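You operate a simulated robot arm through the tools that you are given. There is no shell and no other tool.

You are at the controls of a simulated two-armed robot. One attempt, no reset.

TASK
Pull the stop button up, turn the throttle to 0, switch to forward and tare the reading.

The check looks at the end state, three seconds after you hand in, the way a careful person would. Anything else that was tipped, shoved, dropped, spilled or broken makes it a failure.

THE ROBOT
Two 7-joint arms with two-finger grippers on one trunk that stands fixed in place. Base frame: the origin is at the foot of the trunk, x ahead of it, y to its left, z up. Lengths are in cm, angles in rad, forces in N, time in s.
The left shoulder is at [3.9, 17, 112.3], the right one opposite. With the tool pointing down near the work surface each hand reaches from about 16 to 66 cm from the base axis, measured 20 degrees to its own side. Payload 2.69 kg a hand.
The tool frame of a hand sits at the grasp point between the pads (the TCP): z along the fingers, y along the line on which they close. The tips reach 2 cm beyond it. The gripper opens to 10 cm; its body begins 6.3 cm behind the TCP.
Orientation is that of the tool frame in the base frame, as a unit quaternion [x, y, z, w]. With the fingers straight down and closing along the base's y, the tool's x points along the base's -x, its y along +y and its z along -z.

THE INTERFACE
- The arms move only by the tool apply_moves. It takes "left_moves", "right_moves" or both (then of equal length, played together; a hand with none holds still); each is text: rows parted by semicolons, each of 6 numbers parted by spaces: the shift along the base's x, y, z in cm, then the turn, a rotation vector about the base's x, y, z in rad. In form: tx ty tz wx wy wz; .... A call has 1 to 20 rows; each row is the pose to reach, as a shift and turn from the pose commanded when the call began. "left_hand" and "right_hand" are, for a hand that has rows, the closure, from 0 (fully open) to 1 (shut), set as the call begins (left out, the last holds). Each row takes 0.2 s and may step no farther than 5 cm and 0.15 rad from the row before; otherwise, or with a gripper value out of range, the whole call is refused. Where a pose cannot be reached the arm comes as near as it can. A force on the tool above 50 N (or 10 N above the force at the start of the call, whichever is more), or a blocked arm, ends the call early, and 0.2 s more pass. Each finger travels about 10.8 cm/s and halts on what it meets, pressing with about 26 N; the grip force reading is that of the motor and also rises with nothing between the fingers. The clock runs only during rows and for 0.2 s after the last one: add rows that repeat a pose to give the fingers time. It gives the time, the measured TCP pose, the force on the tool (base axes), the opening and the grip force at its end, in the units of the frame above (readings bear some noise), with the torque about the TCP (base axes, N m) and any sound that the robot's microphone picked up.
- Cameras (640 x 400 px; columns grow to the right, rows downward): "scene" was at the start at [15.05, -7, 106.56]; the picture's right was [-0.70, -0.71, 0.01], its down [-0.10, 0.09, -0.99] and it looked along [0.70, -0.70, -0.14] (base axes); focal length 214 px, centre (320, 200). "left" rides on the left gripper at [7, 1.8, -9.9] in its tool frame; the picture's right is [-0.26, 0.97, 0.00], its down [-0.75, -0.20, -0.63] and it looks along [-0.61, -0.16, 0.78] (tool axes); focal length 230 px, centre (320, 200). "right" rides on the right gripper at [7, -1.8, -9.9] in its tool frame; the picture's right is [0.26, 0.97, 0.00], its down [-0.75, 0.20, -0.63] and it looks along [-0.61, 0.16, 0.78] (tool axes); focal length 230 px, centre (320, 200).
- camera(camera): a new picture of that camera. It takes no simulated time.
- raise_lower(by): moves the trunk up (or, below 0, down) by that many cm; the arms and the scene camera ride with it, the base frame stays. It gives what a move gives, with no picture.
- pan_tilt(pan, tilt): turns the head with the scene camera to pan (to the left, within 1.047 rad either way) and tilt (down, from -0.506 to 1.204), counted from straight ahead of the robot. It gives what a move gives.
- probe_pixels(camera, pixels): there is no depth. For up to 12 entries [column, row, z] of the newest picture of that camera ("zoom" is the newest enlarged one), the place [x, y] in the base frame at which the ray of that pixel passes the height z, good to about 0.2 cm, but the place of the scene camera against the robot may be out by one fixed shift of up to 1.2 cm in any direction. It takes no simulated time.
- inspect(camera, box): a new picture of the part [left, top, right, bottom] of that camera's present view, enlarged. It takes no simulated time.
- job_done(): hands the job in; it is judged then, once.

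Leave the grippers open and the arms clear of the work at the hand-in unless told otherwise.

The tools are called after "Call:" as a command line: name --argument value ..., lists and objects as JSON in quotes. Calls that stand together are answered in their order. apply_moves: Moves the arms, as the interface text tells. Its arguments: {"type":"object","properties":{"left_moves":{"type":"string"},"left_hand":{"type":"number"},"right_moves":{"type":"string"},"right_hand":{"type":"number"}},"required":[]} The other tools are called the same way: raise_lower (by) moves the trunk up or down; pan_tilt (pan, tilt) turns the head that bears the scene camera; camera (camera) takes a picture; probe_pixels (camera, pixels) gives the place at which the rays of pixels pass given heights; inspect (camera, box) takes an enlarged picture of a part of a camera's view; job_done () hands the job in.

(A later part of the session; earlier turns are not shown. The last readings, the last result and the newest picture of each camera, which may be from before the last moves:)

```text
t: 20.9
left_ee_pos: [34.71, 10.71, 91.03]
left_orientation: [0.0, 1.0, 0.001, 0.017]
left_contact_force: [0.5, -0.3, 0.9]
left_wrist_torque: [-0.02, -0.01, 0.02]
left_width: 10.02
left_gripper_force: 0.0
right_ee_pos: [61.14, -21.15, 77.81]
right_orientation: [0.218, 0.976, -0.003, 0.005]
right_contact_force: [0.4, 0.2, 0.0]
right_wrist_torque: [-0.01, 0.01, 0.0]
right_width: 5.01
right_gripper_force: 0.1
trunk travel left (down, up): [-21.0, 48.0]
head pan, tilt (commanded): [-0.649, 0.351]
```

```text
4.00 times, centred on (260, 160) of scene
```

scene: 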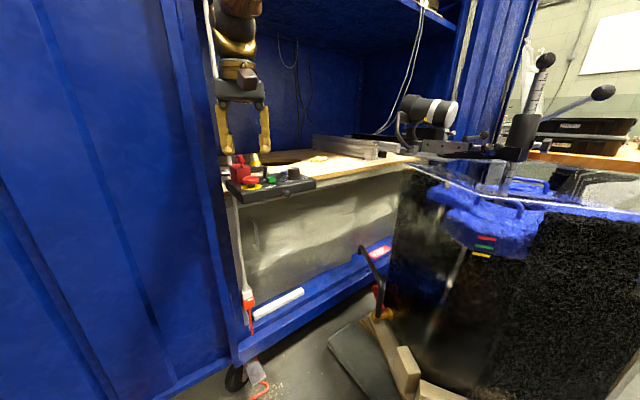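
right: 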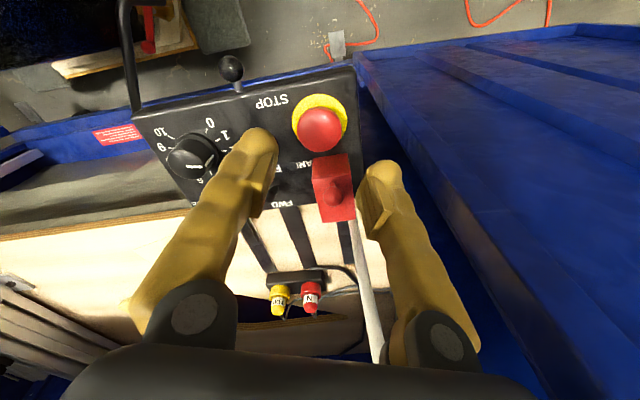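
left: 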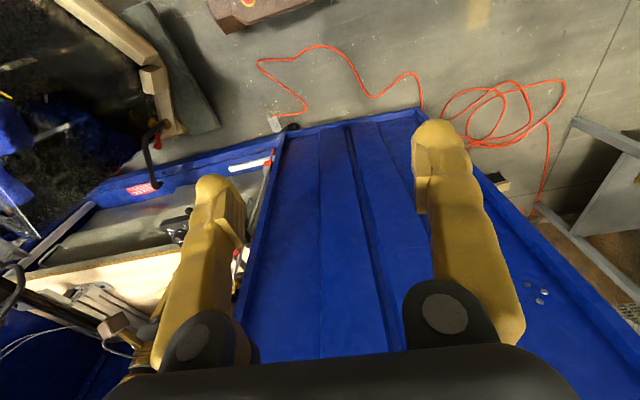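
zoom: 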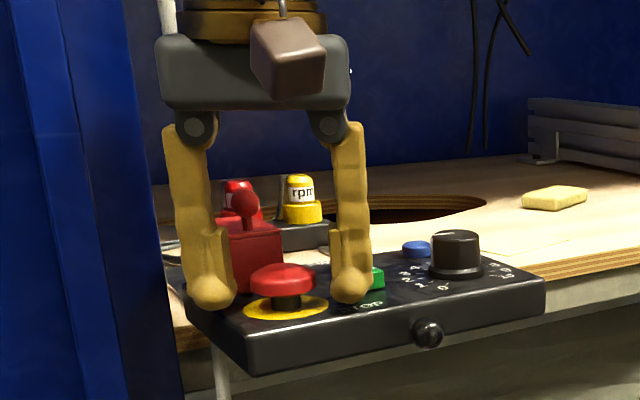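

No contact force, and the fingers flank the cap. I'll close the gripper on it.

Call:
apply_moves --right_moves "0 0 0 0 0 0; 0 0 0 0 0 0; 0 0 0 0 0 0" --right_hand 1

Call:
inspect --camera "right" --box '[220, 40, 430, 220]'

Call:
inspect --camera "scene" --box '[200, 110, 320, 210]'

```text
t: 21.7
left_ee_pos: [34.66, 10.73, 90.99]
left_orientation: [0.001, 1.0, 0.001, 0.017]
left_contact_force: [0.1, 0.2, -0.8]
left_wrist_torque: [0.03, 0.01, 0.01]
left_width: 9.98
left_gripper_force: 0.1
right_ee_pos: [61.08, -21.07, 77.86]
right_orientation: [0.218, 0.976, -0.002, 0.005]
right_contact_force: [-1.5, -1.2, 3.0]
right_wrist_torque: [0.03, 0.06, -0.07]
right_width: 2.94
right_gripper_force: 45.0
trunk travel left (down, up): [-21.0, 48.0]
head pan, tilt (commanded): [-0.649, 0.351]
```

```text
2.22 times, centred on (325, 130) of right
```

zoom: 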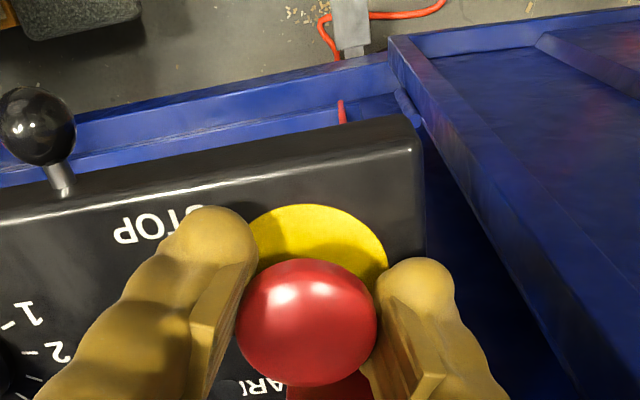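

```text
4.00 times, centred on (260, 160) of scene
```

zoom: 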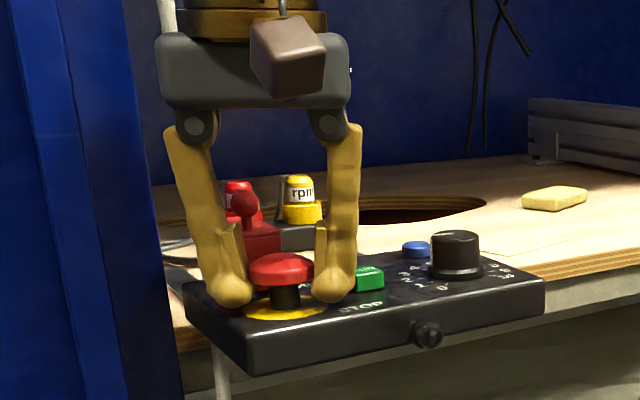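

The fingers have closed to 2.9 cm and the tips are hooked just under the cap's rim. The cap already looks slightly higher. I'll pull gently upward in small steps.

Call:
apply_moves --right_moves "0 0 0.3 0 0 0; 0 0 0.6 0 0 0; 0 0 0.9 0 0 0; 0 0 0.9 0 0 0"

Call:
inspect --camera "scene" --box '[200, 110, 320, 210]'

```text
t: 22.7
left_ee_pos: [34.83, 10.77, 90.9]
left_orientation: [0.0, 1.0, 0.002, 0.014]
left_contact_force: [-0.1, 0.6, 0.3]
left_wrist_torque: [-0.02, -0.02, -0.03]
left_width: 9.98
left_gripper_force: 0.1
right_ee_pos: [61.24, -21.07, 77.96]
right_orientation: [0.218, 0.976, -0.003, -0.002]
right_contact_force: [2.3, 3.6, -49.3]
right_wrist_torque: [-0.13, -0.69, -0.02]
right_width: 2.96
right_gripper_force: 45.0
trunk travel left (down, up): [-21.0, 48.0]
head pan, tilt (commanded): [-0.649, 0.351]
```

```text
4.00 times, centred on (260, 160) of scene
```

zoom: 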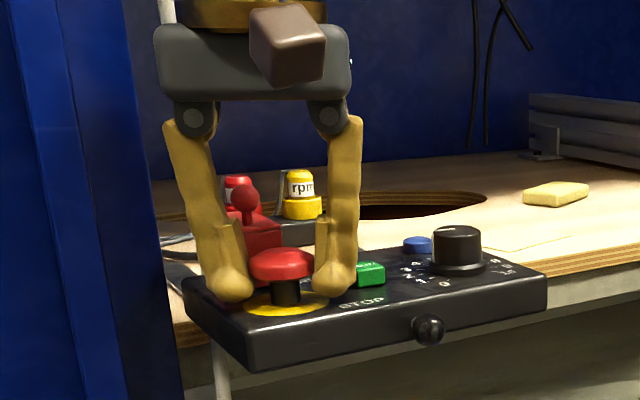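

The tool reads about -49 N and the hand rose only 0.1 cm, so the stop seems to be at its upper end: the cap now stands about 0.8 cm higher, with a long neck showing. I'll relax the pull and open the fingers to 5 cm.

Call:
apply_moves --right_moves "0 0 -0.3 0 0 0; 0 0 -0.6 0 0 0; 0 0 -0.8 0 0 0; 0 0 -0.8 0 0 0"

Call:
inspect --camera "scene" --box '[200, 110, 320, 210]'

```text
t: 23.7
left_ee_pos: [34.74, 10.79, 91.06]
left_orientation: [0.0, 1.0, 0.001, 0.016]
left_contact_force: [-0.2, 0.4, -0.2]
left_wrist_torque: [-0.01, -0.03, 0.0]
left_width: 10.01
left_gripper_force: 0.0
right_ee_pos: [61.22, -21.09, 78.02]
right_orientation: [0.218, 0.976, -0.002, 0.005]
right_contact_force: [-8.0, 2.6, -12.8]
right_wrist_torque: [0.39, 0.97, -0.11]
right_width: 2.93
right_gripper_force: 44.8
trunk travel left (down, up): [-21.0, 48.0]
head pan, tilt (commanded): [-0.649, 0.351]
```

```text
4.00 times, centred on (260, 160) of scene
```

zoom: 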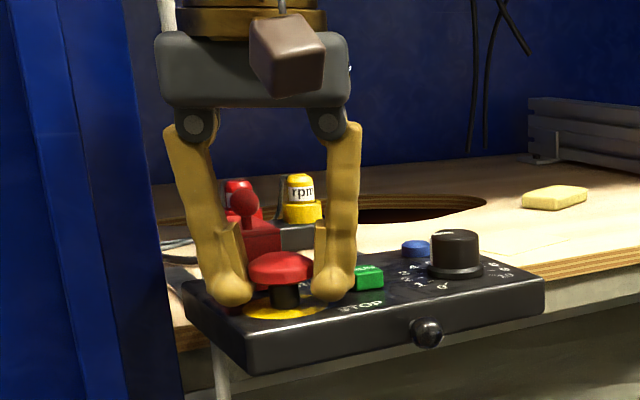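

The cap stays up. I'll open to 5 cm while holding still.

Call:
apply_moves --right_moves "0 0 0 0 0 0; 0 0 0 0 0 0; 0 0 0 0 0 0" --right_hand 0.5

Call:
inspect --camera "scene" --box '[200, 110, 320, 210]'

```text
t: 24.5
left_ee_pos: [34.84, 10.73, 91.09]
left_orientation: [0.0, 1.0, 0.001, 0.017]
left_contact_force: [-0.2, -0.4, -0.6]
left_wrist_torque: [-0.01, 0.01, -0.01]
left_width: 9.99
left_gripper_force: 0.0
right_ee_pos: [61.27, -21.12, 77.92]
right_orientation: [0.218, 0.976, -0.002, 0.006]
right_contact_force: [-0.1, 0.3, -0.7]
right_wrist_torque: [-0.01, -0.04, 0.0]
right_width: 5.0
right_gripper_force: 0.1
trunk travel left (down, up): [-21.0, 48.0]
head pan, tilt (commanded): [-0.649, 0.351]
```

```text
4.00 times, centred on (260, 160) of scene
```

zoom: 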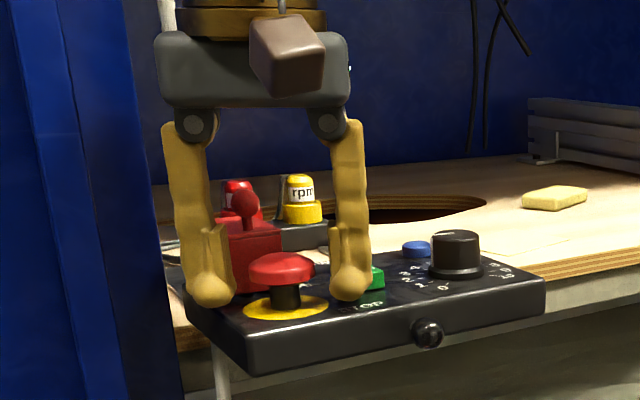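

Released: the stop's cap stays high, at row 268 against 280 before. I'll go straight up 8 cm and look at the stop from above.

Call:
apply_moves --right_moves "0 0 1.5 0 0 0; 0 0 3.5 0 0 0; 0 0 6 0 0 0; 0 0 8 0 0 0; 0 0 8 0 0 0"

Call:
inspect --camera "scene" --box '[200, 110, 320, 210]'

Call:
camera --camera "right"

```text
t: 25.7
left_ee_pos: [34.73, 10.81, 91.0]
left_orientation: [0.0, 1.0, 0.001, 0.016]
left_contact_force: [0.0, 0.3, 0.0]
left_wrist_torque: [0.0, 0.0, 0.01]
left_width: 10.01
left_gripper_force: 0.2
right_ee_pos: [61.31, -21.15, 86.08]
right_orientation: [0.219, 0.976, -0.002, 0.004]
right_contact_force: [-0.4, -0.4, 0.5]
right_wrist_torque: [0.01, -0.04, 0.01]
right_width: 5.01
right_gripper_force: 0.1
trunk travel left (down, up): [-21.0, 48.0]
head pan, tilt (commanded): [-0.649, 0.351]
```

```text
4.00 times, centred on (260, 160) of scene
```

zoom: 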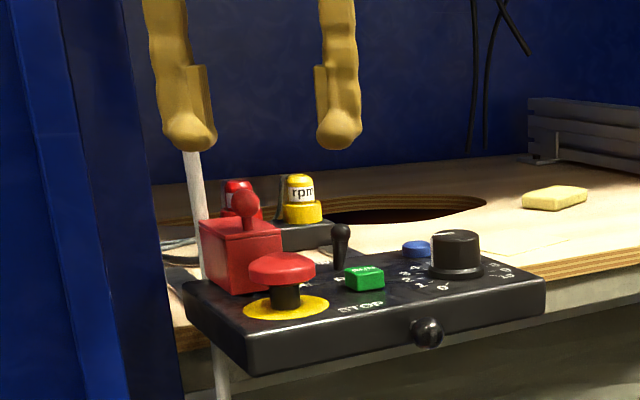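

```text
taken
```

right: 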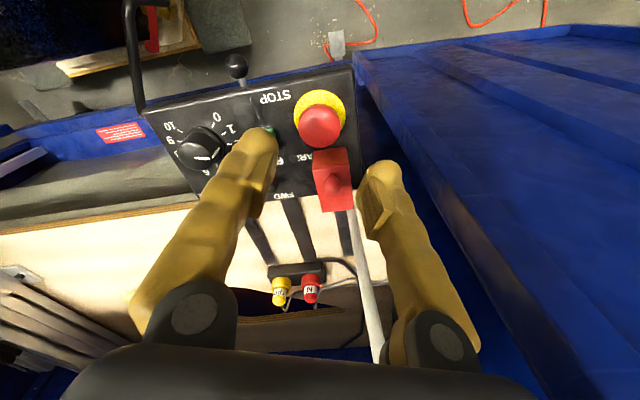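

The stop is clearly up. Next is the throttle knob at about (61.8, -32.4). I'll move over it at z = 86 with a little more yaw, to -0.6.

Call:
apply_moves --right_moves "0.1 -2.5 0 0 0 -0.04; 0.2 -5 0 0 0 -0.08; 0.3 -7.5 0 0 0 -0.12; 0.4 -10 0 0 0 -0.16; 0.45 -11.2 0 0 0 -0.16; 0.45 -11.2 0 0 0 -0.16"

Call:
camera --camera "right"

Call:
inspect --camera "right" --box '[220, 60, 430, 240]'

Call:
inspect --camera "scene" --box '[200, 110, 320, 210]'

```text
t: 27.1
left_ee_pos: [32.83, 10.77, 91.8]
left_orientation: [0.0, 1.0, 0.001, 0.028]
left_contact_force: [-1.0, 0.6, 0.6]
left_wrist_torque: [-0.02, -0.08, 0.03]
left_width: 10.01
left_gripper_force: 0.0
right_ee_pos: [60.3, -32.42, 87.35]
right_orientation: [0.296, 0.955, 0.0, 0.015]
right_contact_force: [-0.6, 0.7, 1.3]
right_wrist_torque: [-0.01, -0.07, 0.03]
right_width: 5.0
right_gripper_force: 0.0
trunk travel left (down, up): [-21.0, 48.0]
head pan, tilt (commanded): [-0.649, 0.351]
stopped in row 6 (right hand): the arm was blocked; the commanded pose is now the measured one
```

```text
taken
```

right: 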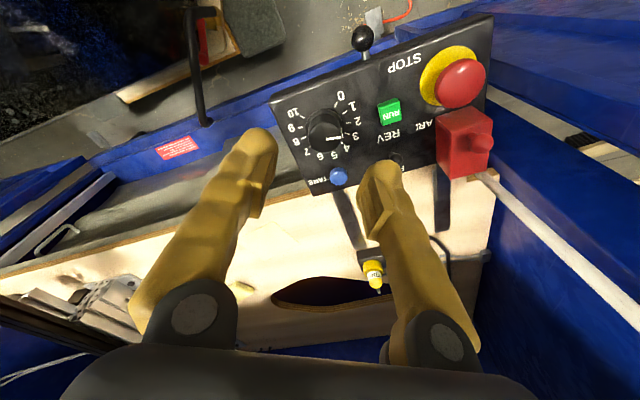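

```text
2.22 times, centred on (325, 150) of right
```

zoom: 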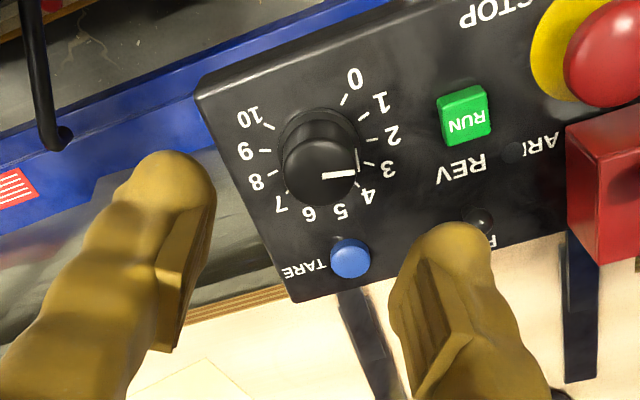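

```text
4.00 times, centred on (260, 160) of scene
```

zoom: 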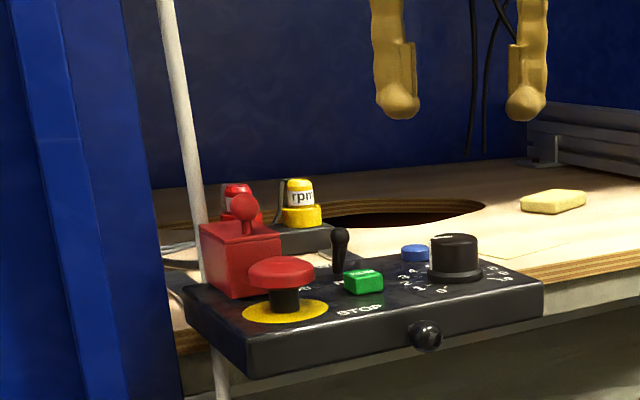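

The hand stopped at (60.3, -32.4, 87.4), near its reach limit again. The knob's white pointer is now seen well: it points at about 3. I'll check the positions with the right camera again before going on.

Call:
inspect --camera "right" --box '[260, 10, 500, 210]'

```text
2.00 times, centred on (380, 110) of right
```

zoom: 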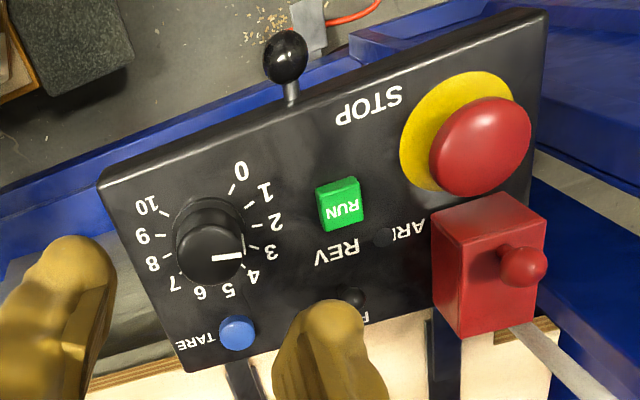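

Call:
probe_pixels --camera "zoom" --pixels '[[369, 105, 75.3], [233, 188, 75.3], [249, 247, 75.3], [240, 262, 75.3], [210, 228, 75.3], [207, 255, 78], [239, 250, 78], [237, 331, 76], [354, 298, 78], [165, 212, 75.3], [150, 236, 75.3], [340, 200, 76.3]]'

```text
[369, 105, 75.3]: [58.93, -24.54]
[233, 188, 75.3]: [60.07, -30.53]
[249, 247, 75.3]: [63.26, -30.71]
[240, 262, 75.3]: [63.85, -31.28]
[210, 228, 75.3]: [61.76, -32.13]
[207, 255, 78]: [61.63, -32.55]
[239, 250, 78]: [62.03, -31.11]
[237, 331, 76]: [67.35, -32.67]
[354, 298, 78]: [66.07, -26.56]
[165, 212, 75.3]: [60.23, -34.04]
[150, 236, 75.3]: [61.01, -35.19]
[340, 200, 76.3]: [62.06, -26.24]
```

The STOP text is again at (58.9, -24.5), so readings are consistent. The knob centre comes out at (61.9, -32.3), with the pointer at about 2.5 and the 0 tick at about 135° from +x. The knob must turn counterclockwise by about 65–70°. I'll hold a moment to see whether the lean relaxes.

Call:
apply_moves --right_moves "-1 0 0 0 0 0; -2 0 0 0 0 0; -3 0 0 0 0 0; -3 0 0 0 0 0; -3 0 0 0 0 0"

```text
t: 28.3
left_ee_pos: [33.26, 10.82, 91.6]
left_orientation: [0.0, 1.0, 0.001, 0.025]
left_contact_force: [-0.3, 0.0, -0.4]
left_wrist_torque: [-0.01, -0.03, -0.01]
left_width: 10.0
left_gripper_force: 0.0
right_ee_pos: [57.38, -32.43, 87.05]
right_orientation: [0.296, 0.955, 0.0, 0.012]
right_contact_force: [0.2, 0.0, 0.2]
right_wrist_torque: [-0.01, 0.03, -0.01]
right_width: 4.98
right_gripper_force: 0.0
trunk travel left (down, up): [-21.0, 48.0]
head pan, tilt (commanded): [-0.649, 0.351]
```

The lean relaxes only a little. I'll look at the right arm's whole posture with the head, to see whether anything obstructs it here.

Call:
pan_tilt --pan -0.7 --tilt -0.1

Call:
camera --camera "scene"

Call:
inspect --camera "scene" --box '[210, 0, 370, 90]'

```text
t: 29.2
left_ee_pos: [33.14, 10.79, 91.66]
left_orientation: [-0.001, 1.0, 0.001, 0.024]
left_contact_force: [-0.8, -0.7, 0.3]
left_wrist_torque: [-0.01, -0.03, 0.0]
left_width: 10.03
left_gripper_force: 0.1
right_ee_pos: [57.38, -32.33, 86.84]
right_orientation: [0.296, 0.955, 0.0, 0.012]
right_contact_force: [0.3, -0.2, -0.2]
right_wrist_torque: [-0.01, 0.01, 0.03]
right_width: 5.01
right_gripper_force: 0.0
trunk travel left (down, up): [-21.0, 48.0]
head pan, tilt (commanded): [-0.7, -0.099]
```

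```text
taken
```

scene: 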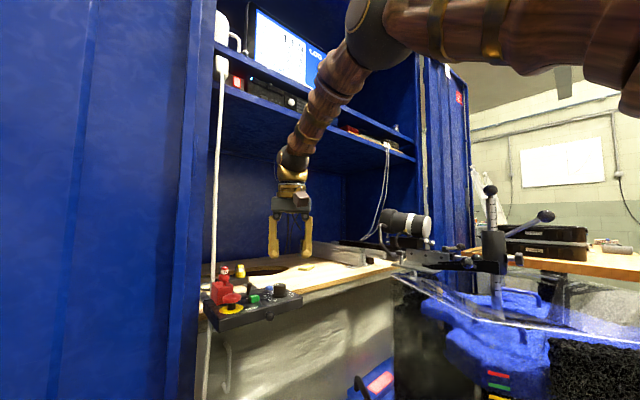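

```text
4.00 times, centred on (290, 45) of scene
```

zoom: 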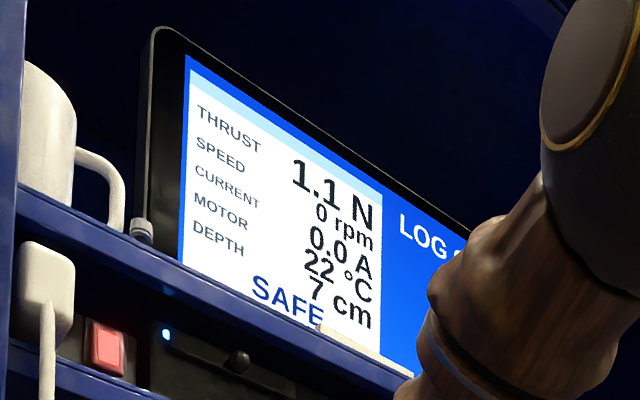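

The screen now says SAFE instead of STOPPED, so the stop is properly up; speed is still 0 rpm. Nothing touches the arm, so the reach limit is the only trouble. For the knob I'll tilt the fingers forward by 0.2 rad, which brings the wrist back by about 4 cm, and move over the knob at z ≈ 85.

Call:
apply_moves --right_moves "0 0 0 0 -0.1 0; 0 0 0 0 -0.2 0; 1.5 0 -0.5 0 -0.2 0; 3 0 -1 0 -0.2 0; 4.4 0 -1.6 0 -0.2 0; 4.4 0 -1.6 0 -0.2 0"

Call:
pan_tilt --pan -0.65 --tilt 0.35

Call:
inspect --camera "right" --box '[220, 40, 460, 220]'

Call:
inspect --camera "scene" --box '[200, 90, 340, 210]'

```text
t: 30.6
left_ee_pos: [33.3, 10.96, 91.51]
left_orientation: [0.0, 1.0, 0.001, 0.024]
left_contact_force: [0.8, 0.1, 0.5]
left_wrist_torque: [0.01, 0.01, 0.02]
left_width: 9.98
left_gripper_force: 0.1
right_ee_pos: [61.81, -32.44, 85.3]
right_orientation: [0.294, 0.949, 0.03, 0.108]
right_contact_force: [0.4, -0.1, -0.2]
right_wrist_torque: [-0.04, 0.03, 0.02]
right_width: 5.01
right_gripper_force: 0.1
trunk travel left (down, up): [-21.0, 48.0]
head pan, tilt (commanded): [-0.7, -0.099]
```

```text
t: 31.5
left_ee_pos: [33.32, 10.88, 91.52]
left_orientation: [0.0, 1.0, 0.0, 0.025]
left_contact_force: [1.1, 0.3, 1.0]
left_wrist_torque: [0.01, 0.01, -0.01]
left_width: 10.01
left_gripper_force: 0.1
right_ee_pos: [61.92, -32.45, 85.35]
right_orientation: [0.294, 0.949, 0.029, 0.108]
right_contact_force: [0.0, -0.4, -0.4]
right_wrist_torque: [0.01, 0.01, 0.0]
right_width: 4.98
right_gripper_force: 0.0
trunk travel left (down, up): [-21.0, 48.0]
head pan, tilt (commanded): [-0.649, 0.351]
```

```text
2.22 times, centred on (340, 130) of right
```

zoom: 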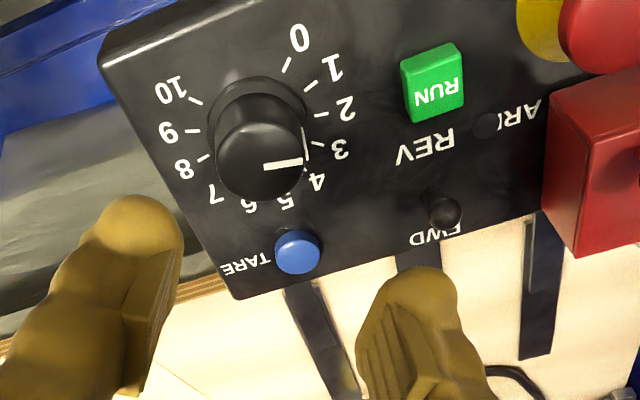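

```text
3.33 times, centred on (270, 150) of scene
```

zoom: 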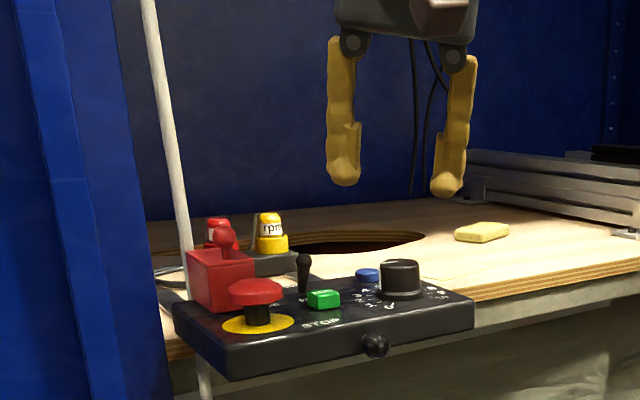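

The hand is at (61.9, -32.45, 85.4), aligned over the knob. I'll descend to z ≈ 81 first and check alignment.

Call:
apply_moves --right_moves "0 0.05 -1.5 0 0 0; 0 0.1 -3 0 0 0; 0 0.15 -4.3 0 0 0; 0 0.15 -4.3 0 0 0"

Call:
inspect --camera "right" --box '[220, 20, 460, 200]'

Call:
inspect --camera "scene" --box '[220, 110, 340, 210]'

```text
t: 32.5
left_ee_pos: [33.19, 10.89, 91.63]
left_orientation: [0.0, 1.0, 0.002, 0.023]
left_contact_force: [0.6, 0.3, -0.2]
left_wrist_torque: [-0.01, 0.0, -0.03]
left_width: 10.0
left_gripper_force: 0.1
right_ee_pos: [61.86, -32.06, 80.95]
right_orientation: [0.294, 0.949, 0.029, 0.107]
right_contact_force: [-0.2, -0.2, 1.0]
right_wrist_torque: [-0.01, -0.01, 0.01]
right_width: 5.02
right_gripper_force: 0.0
trunk travel left (down, up): [-21.0, 48.0]
head pan, tilt (commanded): [-0.649, 0.351]
```

```text
2.22 times, centred on (340, 110) of right
```

zoom: 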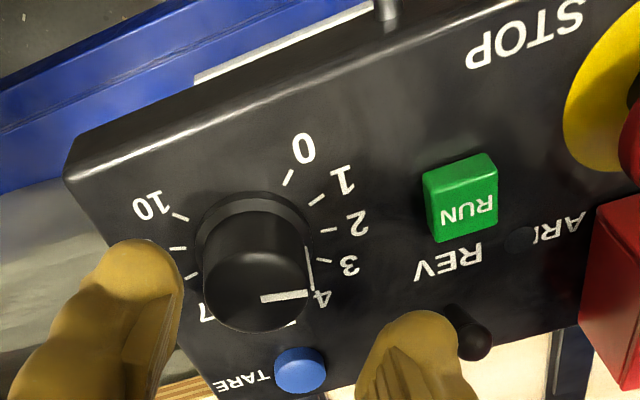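

```text
4.00 times, centred on (280, 160) of scene
```

zoom: 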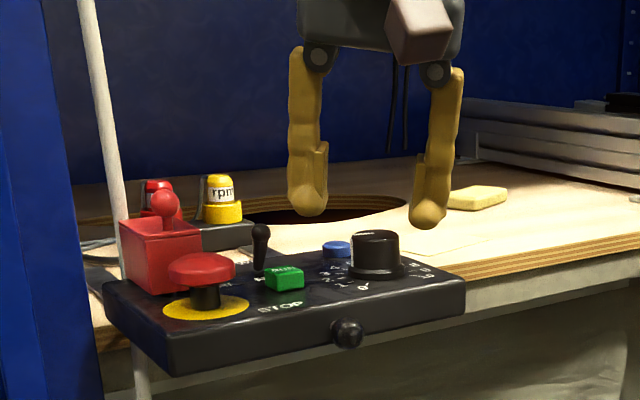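

I'll probe the tick marks in the close-up to pin down the knob centre, then fix the small lateral offset.

Call:
inspect --camera "right" --box '[220, 20, 460, 200]'

Call:
probe_pixels --camera "zoom" --pixels '[[289, 177, 75.3], [180, 216, 75.3], [317, 200, 75.3], [328, 230, 75.3], [323, 261, 75.3], [177, 248, 75.3], [190, 275, 75.3], [255, 290, 77.8], [262, 299, 77.8], [306, 293, 77.8], [203, 280, 77.8], [308, 280, 77.8]]'

```text
2.22 times, centred on (340, 110) of right
```

zoom: 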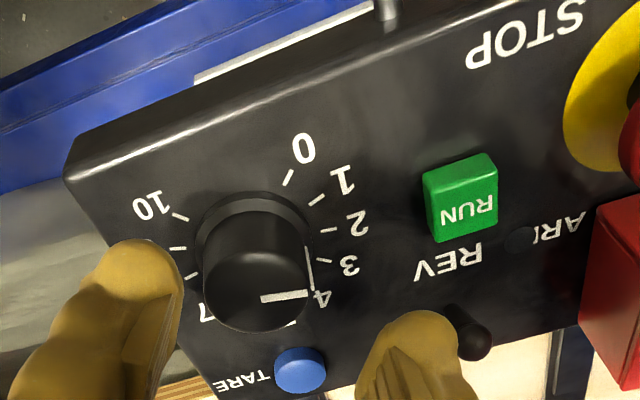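

```text
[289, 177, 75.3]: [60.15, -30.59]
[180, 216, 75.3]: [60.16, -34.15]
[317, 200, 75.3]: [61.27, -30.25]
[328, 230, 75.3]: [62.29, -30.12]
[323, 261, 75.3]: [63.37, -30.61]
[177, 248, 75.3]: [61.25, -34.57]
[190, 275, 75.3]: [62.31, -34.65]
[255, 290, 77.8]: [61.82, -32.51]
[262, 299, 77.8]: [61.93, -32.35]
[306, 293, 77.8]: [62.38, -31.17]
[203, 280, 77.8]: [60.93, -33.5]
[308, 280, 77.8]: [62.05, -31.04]
```

Knob centre = (61.95, -32.39), with the pointer at 70.6° (setting ≈ 2.4). It needs +64° (1.13 rad) to reach 0 at 135°. I'll descend to z ≈ 78.35 with a -0.25 cm correction in y.

Call:
apply_moves --right_moves "0.05 -0.25 -0.5 0 0 0; 0.05 -0.25 -1.3 0 0 0; 0.05 -0.25 -2 0 0 0; 0.05 -0.25 -2.6 0 0 0; 0.05 -0.25 -2.6 0 0 0"

Call:
inspect --camera "right" --box '[220, 10, 460, 190]'

Call:
inspect --camera "scene" --box '[220, 110, 340, 210]'

```text
t: 33.7
left_ee_pos: [33.27, 10.84, 91.63]
left_orientation: [-0.001, 1.0, 0.0, 0.024]
left_contact_force: [0.4, 0.8, 0.0]
left_wrist_torque: [0.01, -0.02, -0.02]
left_width: 10.01
left_gripper_force: 0.0
right_ee_pos: [61.96, -32.46, 78.26]
right_orientation: [0.295, 0.949, 0.029, 0.108]
right_contact_force: [-0.1, -0.8, -0.3]
right_wrist_torque: [-0.04, -0.06, -0.02]
right_width: 5.0
right_gripper_force: 0.1
trunk travel left (down, up): [-21.0, 48.0]
head pan, tilt (commanded): [-0.649, 0.351]
```

```text
2.22 times, centred on (340, 100) of right
```

zoom: 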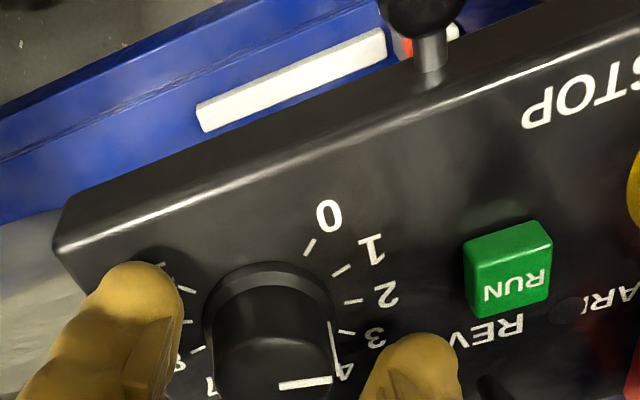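

```text
4.00 times, centred on (280, 160) of scene
```

zoom: 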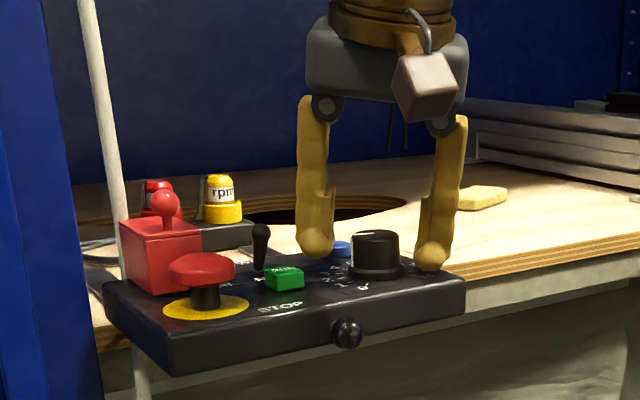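

Well centred. I'll close on the knob.

Call:
apply_moves --right_moves "0 0 0 0 0 0; 0 0 0 0 0 0; 0 0 0 0 0 0" --right_hand 1

Call:
inspect --camera "right" --box '[220, 10, 460, 190]'

Call:
inspect --camera "scene" --box '[220, 110, 340, 210]'

```text
t: 34.5
left_ee_pos: [33.22, 10.67, 91.51]
left_orientation: [-0.001, 1.0, 0.002, 0.024]
left_contact_force: [0.3, -0.1, -0.4]
left_wrist_torque: [-0.01, 0.01, 0.0]
left_width: 10.01
left_gripper_force: 0.3
right_ee_pos: [61.81, -32.68, 78.27]
right_orientation: [0.294, 0.949, 0.028, 0.107]
right_contact_force: [-3.0, -7.7, -2.3]
right_wrist_torque: [-0.27, 0.3, -0.01]
right_width: 3.05
right_gripper_force: 45.2
trunk travel left (down, up): [-21.0, 48.0]
head pan, tilt (commanded): [-0.649, 0.351]
```

```text
2.22 times, centred on (340, 100) of right
```

zoom: 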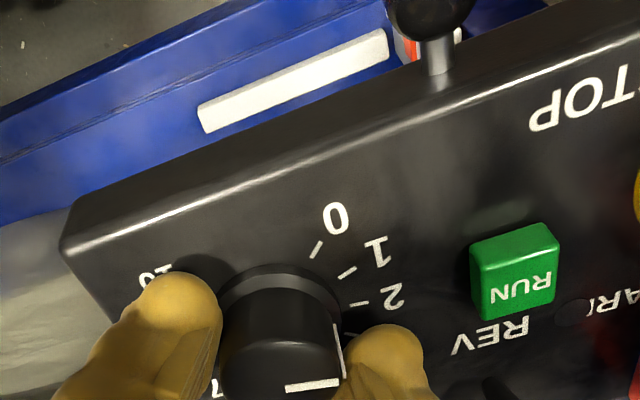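

```text
4.00 times, centred on (280, 160) of scene
```

zoom: 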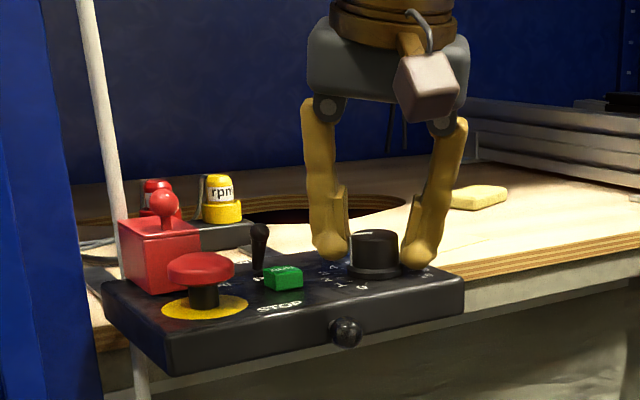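

The grip is firm at 3.05 cm. I'll turn the first half, 0.56 rad counterclockwise about the tool's own axis.

Call:
apply_moves --right_moves "-0.1 -0.2 0 -0.0311 0.0012 0.1364; -0.1 -0.2 0 -0.0622 0.0024 0.2727; -0.1 -0.2 0 -0.0932 0.0036 0.4091; -0.1 -0.2 0 -0.1243 0.0048 0.5454; -0.1 -0.2 0 -0.1243 0.0048 0.5454"

Call:
inspect --camera "right" --box '[220, 10, 460, 190]'

Call:
inspect --camera "scene" --box '[220, 110, 340, 210]'

```text
t: 35.7
left_ee_pos: [33.29, 11.01, 91.57]
left_orientation: [0.0, 1.0, 0.001, 0.024]
left_contact_force: [0.1, 0.1, -0.4]
left_wrist_torque: [-0.01, -0.03, -0.01]
left_width: 10.01
left_gripper_force: 0.1
right_ee_pos: [61.92, -32.48, 78.41]
right_orientation: [0.019, 0.994, -0.001, 0.111]
right_contact_force: [4.0, 7.5, 0.9]
right_wrist_torque: [0.21, -0.29, 0.04]
right_width: 2.99
right_gripper_force: 45.1
trunk travel left (down, up): [-21.0, 48.0]
head pan, tilt (commanded): [-0.649, 0.351]
```

```text
2.22 times, centred on (340, 100) of right
```

zoom: 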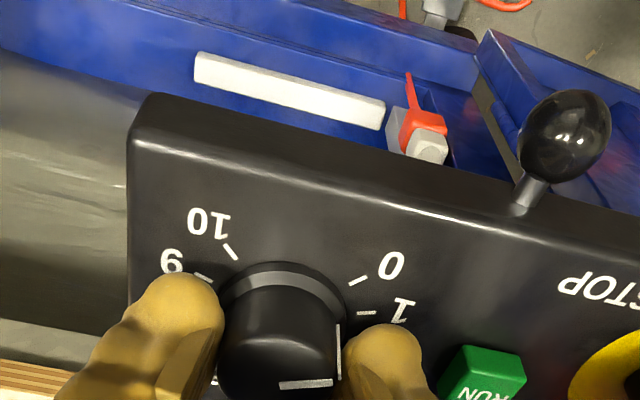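

```text
4.00 times, centred on (280, 160) of scene
```

zoom: 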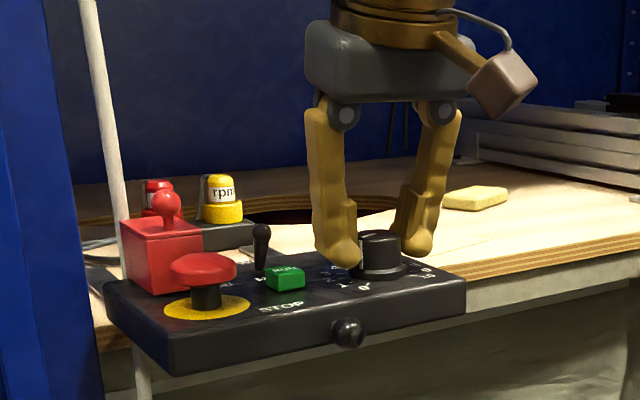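

The knob turns with the gripper: the 0 mark rotates relative to the pointer. I'll do the remaining 0.57 rad with the sideways force relaxed.

Call:
apply_moves --right_moves "0.05 0.1 0 -0.0315 0.0009 0.1394; 0.05 0.1 0 -0.0631 0.0018 0.2789; 0.05 0.1 0 -0.0946 0.0027 0.4183; 0.05 0.1 0 -0.1262 0.0035 0.5577; 0.05 0.1 0 -0.1262 0.0035 0.5577"

Call:
inspect --camera "right" --box '[220, 10, 460, 190]'

Call:
inspect --camera "scene" --box '[220, 110, 340, 210]'

```text
t: 36.9
left_ee_pos: [33.13, 10.99, 91.63]
left_orientation: [0.0, 1.0, -0.001, 0.025]
left_contact_force: [0.7, 0.0, 0.6]
left_wrist_torque: [0.01, 0.0, -0.04]
left_width: 10.01
left_gripper_force: 0.1
right_ee_pos: [61.74, -32.49, 78.58]
right_orientation: [-0.262, 0.959, -0.033, 0.108]
right_contact_force: [-5.4, 13.8, 13.4]
right_wrist_torque: [0.3, 0.16, -0.38]
right_width: 3.01
right_gripper_force: 45.0
trunk travel left (down, up): [-21.0, 48.0]
head pan, tilt (commanded): [-0.649, 0.351]
```

```text
2.22 times, centred on (340, 100) of right
```

zoom: 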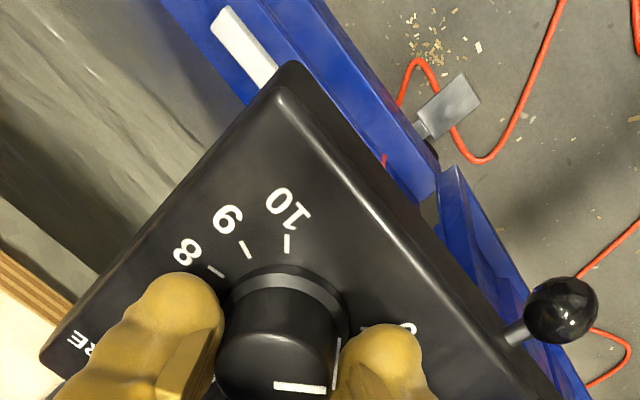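

```text
4.00 times, centred on (280, 160) of scene
```

zoom: 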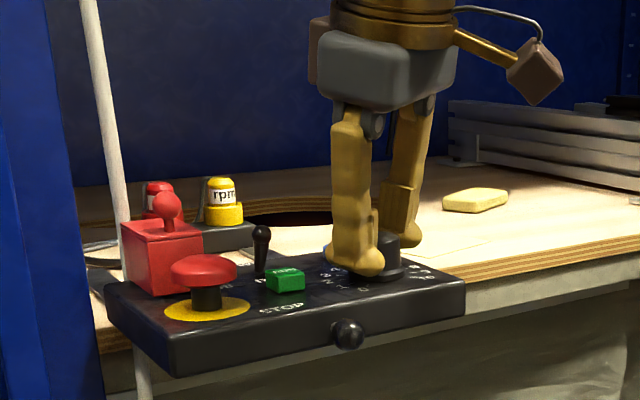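

The hand has turned 1.11 rad in all, and the torque has risen to -0.38 N m, which fits an end stop at 0. I'll open the fingers to 5 cm and look.

Call:
apply_moves --right_moves "0 0 0 0 0 0; 0 0 0 0 0 0; 0 0 0 0 0 0" --right_hand 0.5

Call:
inspect --camera "right" --box '[220, 10, 460, 190]'

Call:
inspect --camera "scene" --box '[220, 110, 340, 210]'

```text
t: 37.7
left_ee_pos: [33.37, 10.82, 91.55]
left_orientation: [0.001, 1.0, 0.001, 0.025]
left_contact_force: [0.4, -0.2, 0.6]
left_wrist_torque: [0.02, 0.0, 0.0]
left_width: 9.99
left_gripper_force: 0.1
right_ee_pos: [61.7, -32.65, 78.22]
right_orientation: [-0.26, 0.959, -0.032, 0.106]
right_contact_force: [0.4, 0.8, 0.5]
right_wrist_torque: [0.02, -0.02, 0.0]
right_width: 5.0
right_gripper_force: 0.0
trunk travel left (down, up): [-21.0, 48.0]
head pan, tilt (commanded): [-0.649, 0.351]
```

```text
2.22 times, centred on (340, 100) of right
```

zoom: 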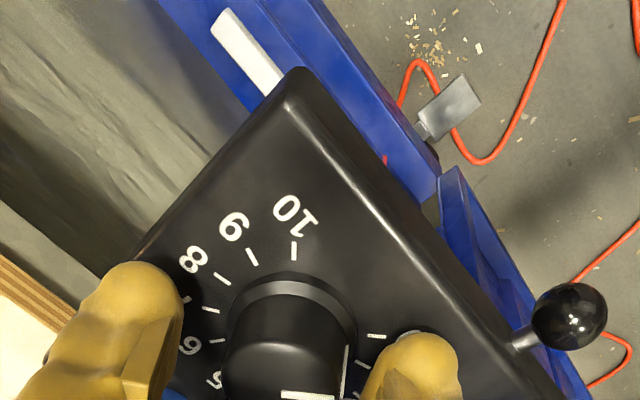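

```text
4.00 times, centred on (280, 160) of scene
```

zoom: 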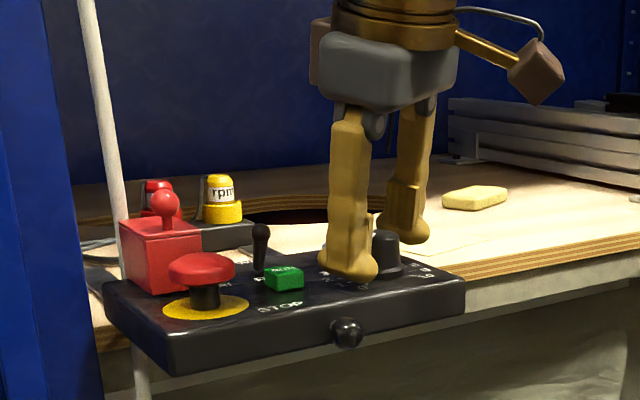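

Now I'll lift straight up by 8 cm to see the pointer.

Call:
apply_moves --right_moves "0 0 1.5 0 0 0; 0 0 3.5 0 0 0; 0 0 6 0 0 0; 0 0 8 0 0 0; 0 0 8 0 0 0"

Call:
inspect --camera "right" --box '[200, 40, 440, 220]'

Call:
inspect --camera "scene" --box '[220, 110, 340, 210]'

```text
t: 38.9
left_ee_pos: [33.35, 10.87, 91.53]
left_orientation: [-0.001, 1.0, 0.001, 0.024]
left_contact_force: [0.1, 0.3, -0.2]
left_wrist_torque: [0.02, 0.01, 0.01]
left_width: 9.99
left_gripper_force: 0.1
right_ee_pos: [61.95, -32.77, 86.59]
right_orientation: [-0.26, 0.959, -0.032, 0.106]
right_contact_force: [-0.7, -0.6, 0.4]
right_wrist_torque: [-0.03, 0.03, -0.03]
right_width: 5.0
right_gripper_force: 0.0
trunk travel left (down, up): [-21.0, 48.0]
head pan, tilt (commanded): [-0.649, 0.351]
```

```text
2.22 times, centred on (320, 130) of right
```

zoom: 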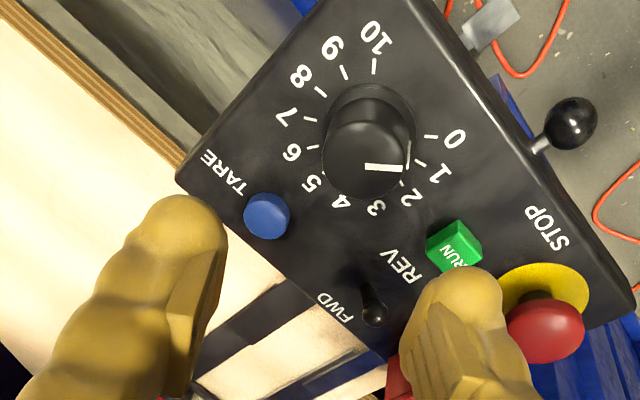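

```text
4.00 times, centred on (280, 160) of scene
```

zoom: 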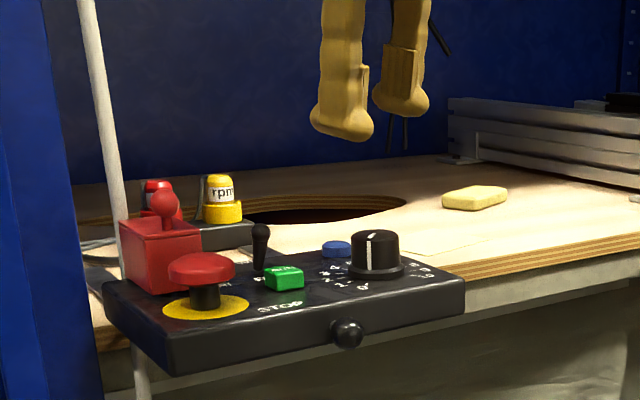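

I'll probe the pointer line on the knob top (366, 167)–(402, 168), the side line's foot at (411, 143), and the 0 and 1 ticks at (432, 136) and (421, 163).

Call:
inspect --camera "right" --box '[270, 60, 400, 150]'

```text
4.44 times, centred on (335, 105) of right
```

zoom: 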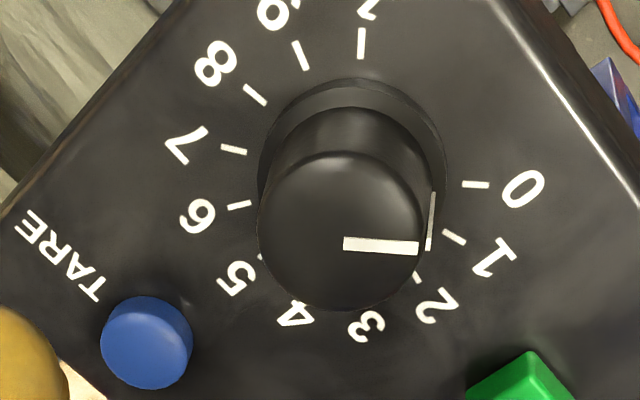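

Call:
probe_pixels --camera "zoom" --pixels '[[344, 244, 77.8], [418, 248, 77.8], [430, 248, 77.6], [434, 192, 75.8], [475, 184, 75.3], [454, 237, 75.3], [361, 42, 75.3], [300, 55, 75.3], [238, 205, 75.3], [261, 220, 77.8], [425, 220, 77.8]]'

```text
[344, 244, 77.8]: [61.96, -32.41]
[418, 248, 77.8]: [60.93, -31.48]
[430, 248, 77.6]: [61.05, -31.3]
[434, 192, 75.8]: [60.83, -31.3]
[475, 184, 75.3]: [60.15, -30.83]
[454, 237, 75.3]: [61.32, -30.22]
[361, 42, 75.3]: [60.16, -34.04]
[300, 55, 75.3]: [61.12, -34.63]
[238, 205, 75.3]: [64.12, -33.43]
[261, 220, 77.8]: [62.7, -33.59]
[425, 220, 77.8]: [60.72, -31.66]
```

The pointer runs from (61.96, -32.41) to (60.93, -31.48), i.e. at 138°. The 0 tick seen from the same view is at 139°. The throttle is at 0. Next, the lever. I'll back off up to about (58, -28, 89), undo the yaw and close the fingers.

Call:
apply_moves --right_moves "-1 1.2 0.8 0.0286 -0.0008 -0.1268; -2 2.4 1.6 0.0572 -0.0016 -0.2535; -3 3.6 2.4 0.0858 -0.0024 -0.3803; -4 4.8 2.8 0.1144 -0.003 -0.507; -4 4.8 2.8 0.1144 -0.003 -0.507" --right_hand 1

Call:
camera --camera "right"

Call:
inspect --camera "scene" --box '[200, 70, 340, 210]'

```text
t: 40.1
left_ee_pos: [33.28, 10.83, 91.58]
left_orientation: [0.0, 1.0, 0.0, 0.024]
left_contact_force: [-0.1, 0.3, -0.5]
left_wrist_torque: [-0.03, 0.0, 0.0]
left_width: 10.01
left_gripper_force: 0.0
right_ee_pos: [57.76, -27.87, 89.16]
right_orientation: [-0.004, 0.994, -0.004, 0.111]
right_contact_force: [-0.4, 0.1, -0.1]
right_wrist_torque: [0.01, 0.0, 0.01]
right_width: 0.01
right_gripper_force: 25.5
trunk travel left (down, up): [-21.0, 48.0]
head pan, tilt (commanded): [-0.649, 0.351]
```

```text
taken
```

right: 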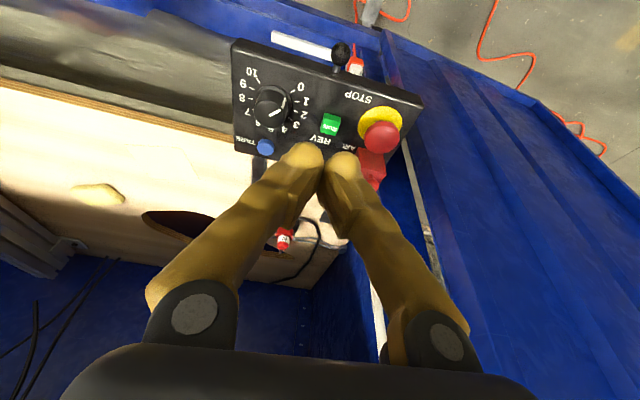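

```text
2.86 times, centred on (270, 140) of scene
```

zoom: 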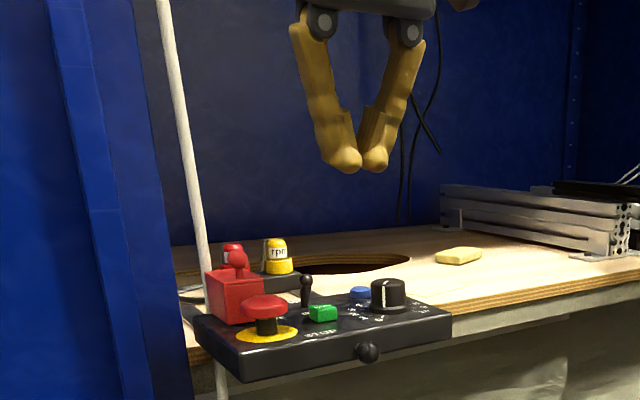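

The fingers are closed into a V with the tips side by side. I'll tilt 0.15 rad further forward and move to (64.0, -26.6, 85), just robot-side of the lever and behind RUN.

Call:
apply_moves --right_moves "0.5 0.1 0 0 -0.08 0; 1.5 0.4 -0.5 0 -0.15 0; 3.2 0.7 -1.5 0 -0.15 0; 4.8 1 -3 0 -0.15 0; 6.2 1.2 -4.2 0 -0.15 0; 6.2 1.2 -4.2 0 -0.15 0"

Call:
camera --camera "right"

Call:
inspect --camera "scene" --box '[210, 100, 340, 210]'

```text
t: 41.5
left_ee_pos: [33.27, 10.9, 91.53]
left_orientation: [0.0, 1.0, 0.001, 0.025]
left_contact_force: [0.4, -0.3, 1.0]
left_wrist_torque: [-0.04, 0.01, 0.02]
left_width: 10.02
left_gripper_force: 0.0
right_ee_pos: [64.02, -26.61, 85.09]
right_orientation: [-0.005, 0.983, -0.005, 0.185]
right_contact_force: [0.7, -0.4, 0.3]
right_wrist_torque: [-0.01, 0.01, -0.02]
right_width: 0.0
right_gripper_force: 26.1
trunk travel left (down, up): [-21.0, 48.0]
head pan, tilt (commanded): [-0.649, 0.351]
```

```text
taken
```

right: 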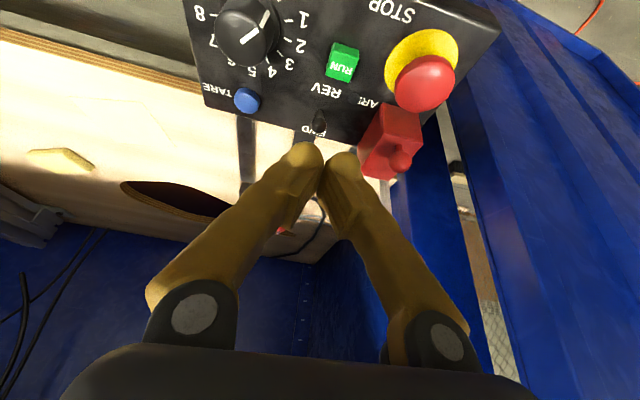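

```text
3.64 times, centred on (275, 155) of scene
```

zoom: 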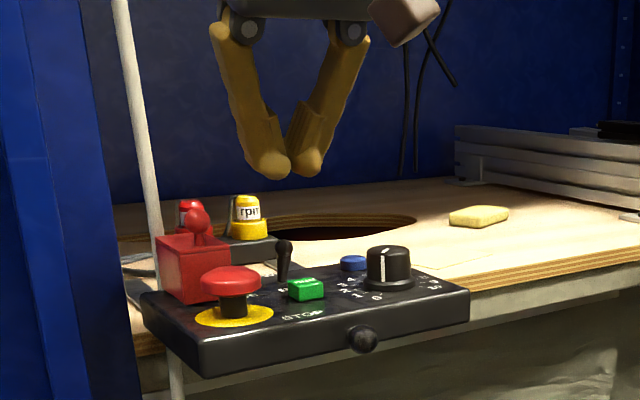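

Now at (64.0, -26.6, 85.1). I'll enlarge the right view to re-measure the lever and RUN before going lower.

Call:
inspect --camera "right" --box '[230, 30, 400, 180]'

```text
2.67 times, centred on (315, 105) of right
```

zoom: 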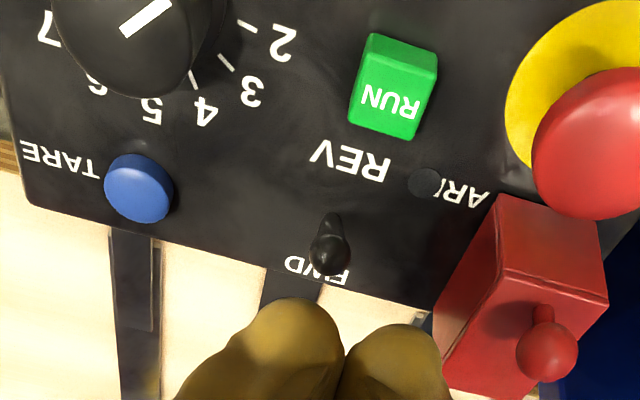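

Call:
probe_pixels --camera "zoom" --pixels '[[329, 253, 77.7], [332, 222, 75.3], [415, 138, 76.3], [384, 130, 76.3], [376, 38, 75.3], [373, 70, 76.3], [138, 185, 76.2], [315, 268, 75.3], [350, 165, 75.3], [549, 350, 80.5]]'

```text
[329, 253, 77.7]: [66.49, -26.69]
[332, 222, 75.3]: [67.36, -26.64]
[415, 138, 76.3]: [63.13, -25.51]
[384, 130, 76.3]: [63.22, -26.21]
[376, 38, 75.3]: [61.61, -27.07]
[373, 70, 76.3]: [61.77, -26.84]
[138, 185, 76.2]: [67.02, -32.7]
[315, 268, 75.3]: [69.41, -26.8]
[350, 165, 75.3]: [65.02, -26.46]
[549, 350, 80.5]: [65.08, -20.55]
```

Lever ball at (66.5, -26.7), pivot at x ≈ 67.2, so it leans toward REV; RUN's rear edge is at x ≈ 63.2. I'll descend straight down to z ≈ 79, with the tips at about 77, above RUN's top and short of the ball.

Call:
apply_moves --right_moves "0.2 -0.05 -2 0 0 0; 0.2 -0.05 -4 0 0 0; 0.2 -0.05 -5.4 0 0 0; 0.2 -0.05 -6 0 0 0; 0.2 -0.05 -6 0 0 0"

Call:
inspect --camera "right" --box '[230, 30, 400, 180]'

Call:
inspect --camera "scene" --box '[220, 130, 320, 210]'

```text
t: 42.7
left_ee_pos: [33.32, 10.9, 91.59]
left_orientation: [0.0, 1.0, 0.001, 0.024]
left_contact_force: [0.0, 0.0, -0.4]
left_wrist_torque: [0.01, -0.02, 0.01]
left_width: 10.0
left_gripper_force: 0.2
right_ee_pos: [64.25, -26.62, 79.01]
right_orientation: [-0.004, 0.983, -0.005, 0.185]
right_contact_force: [-2.5, -1.6, 3.1]
right_wrist_torque: [-0.02, -0.06, -0.03]
right_width: 0.0
right_gripper_force: 26.6
trunk travel left (down, up): [-21.0, 48.0]
head pan, tilt (commanded): [-0.649, 0.351]
```

```text
2.67 times, centred on (315, 105) of right
```

zoom: 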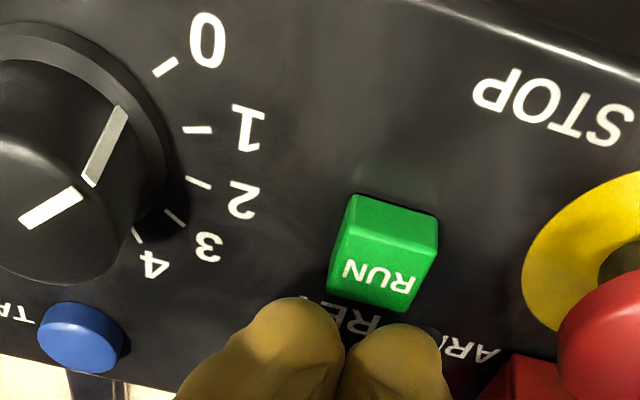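

```text
5.00 times, centred on (270, 170) of scene
```

zoom: 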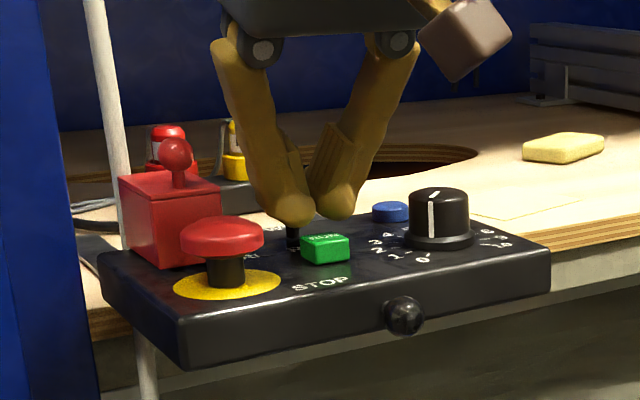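

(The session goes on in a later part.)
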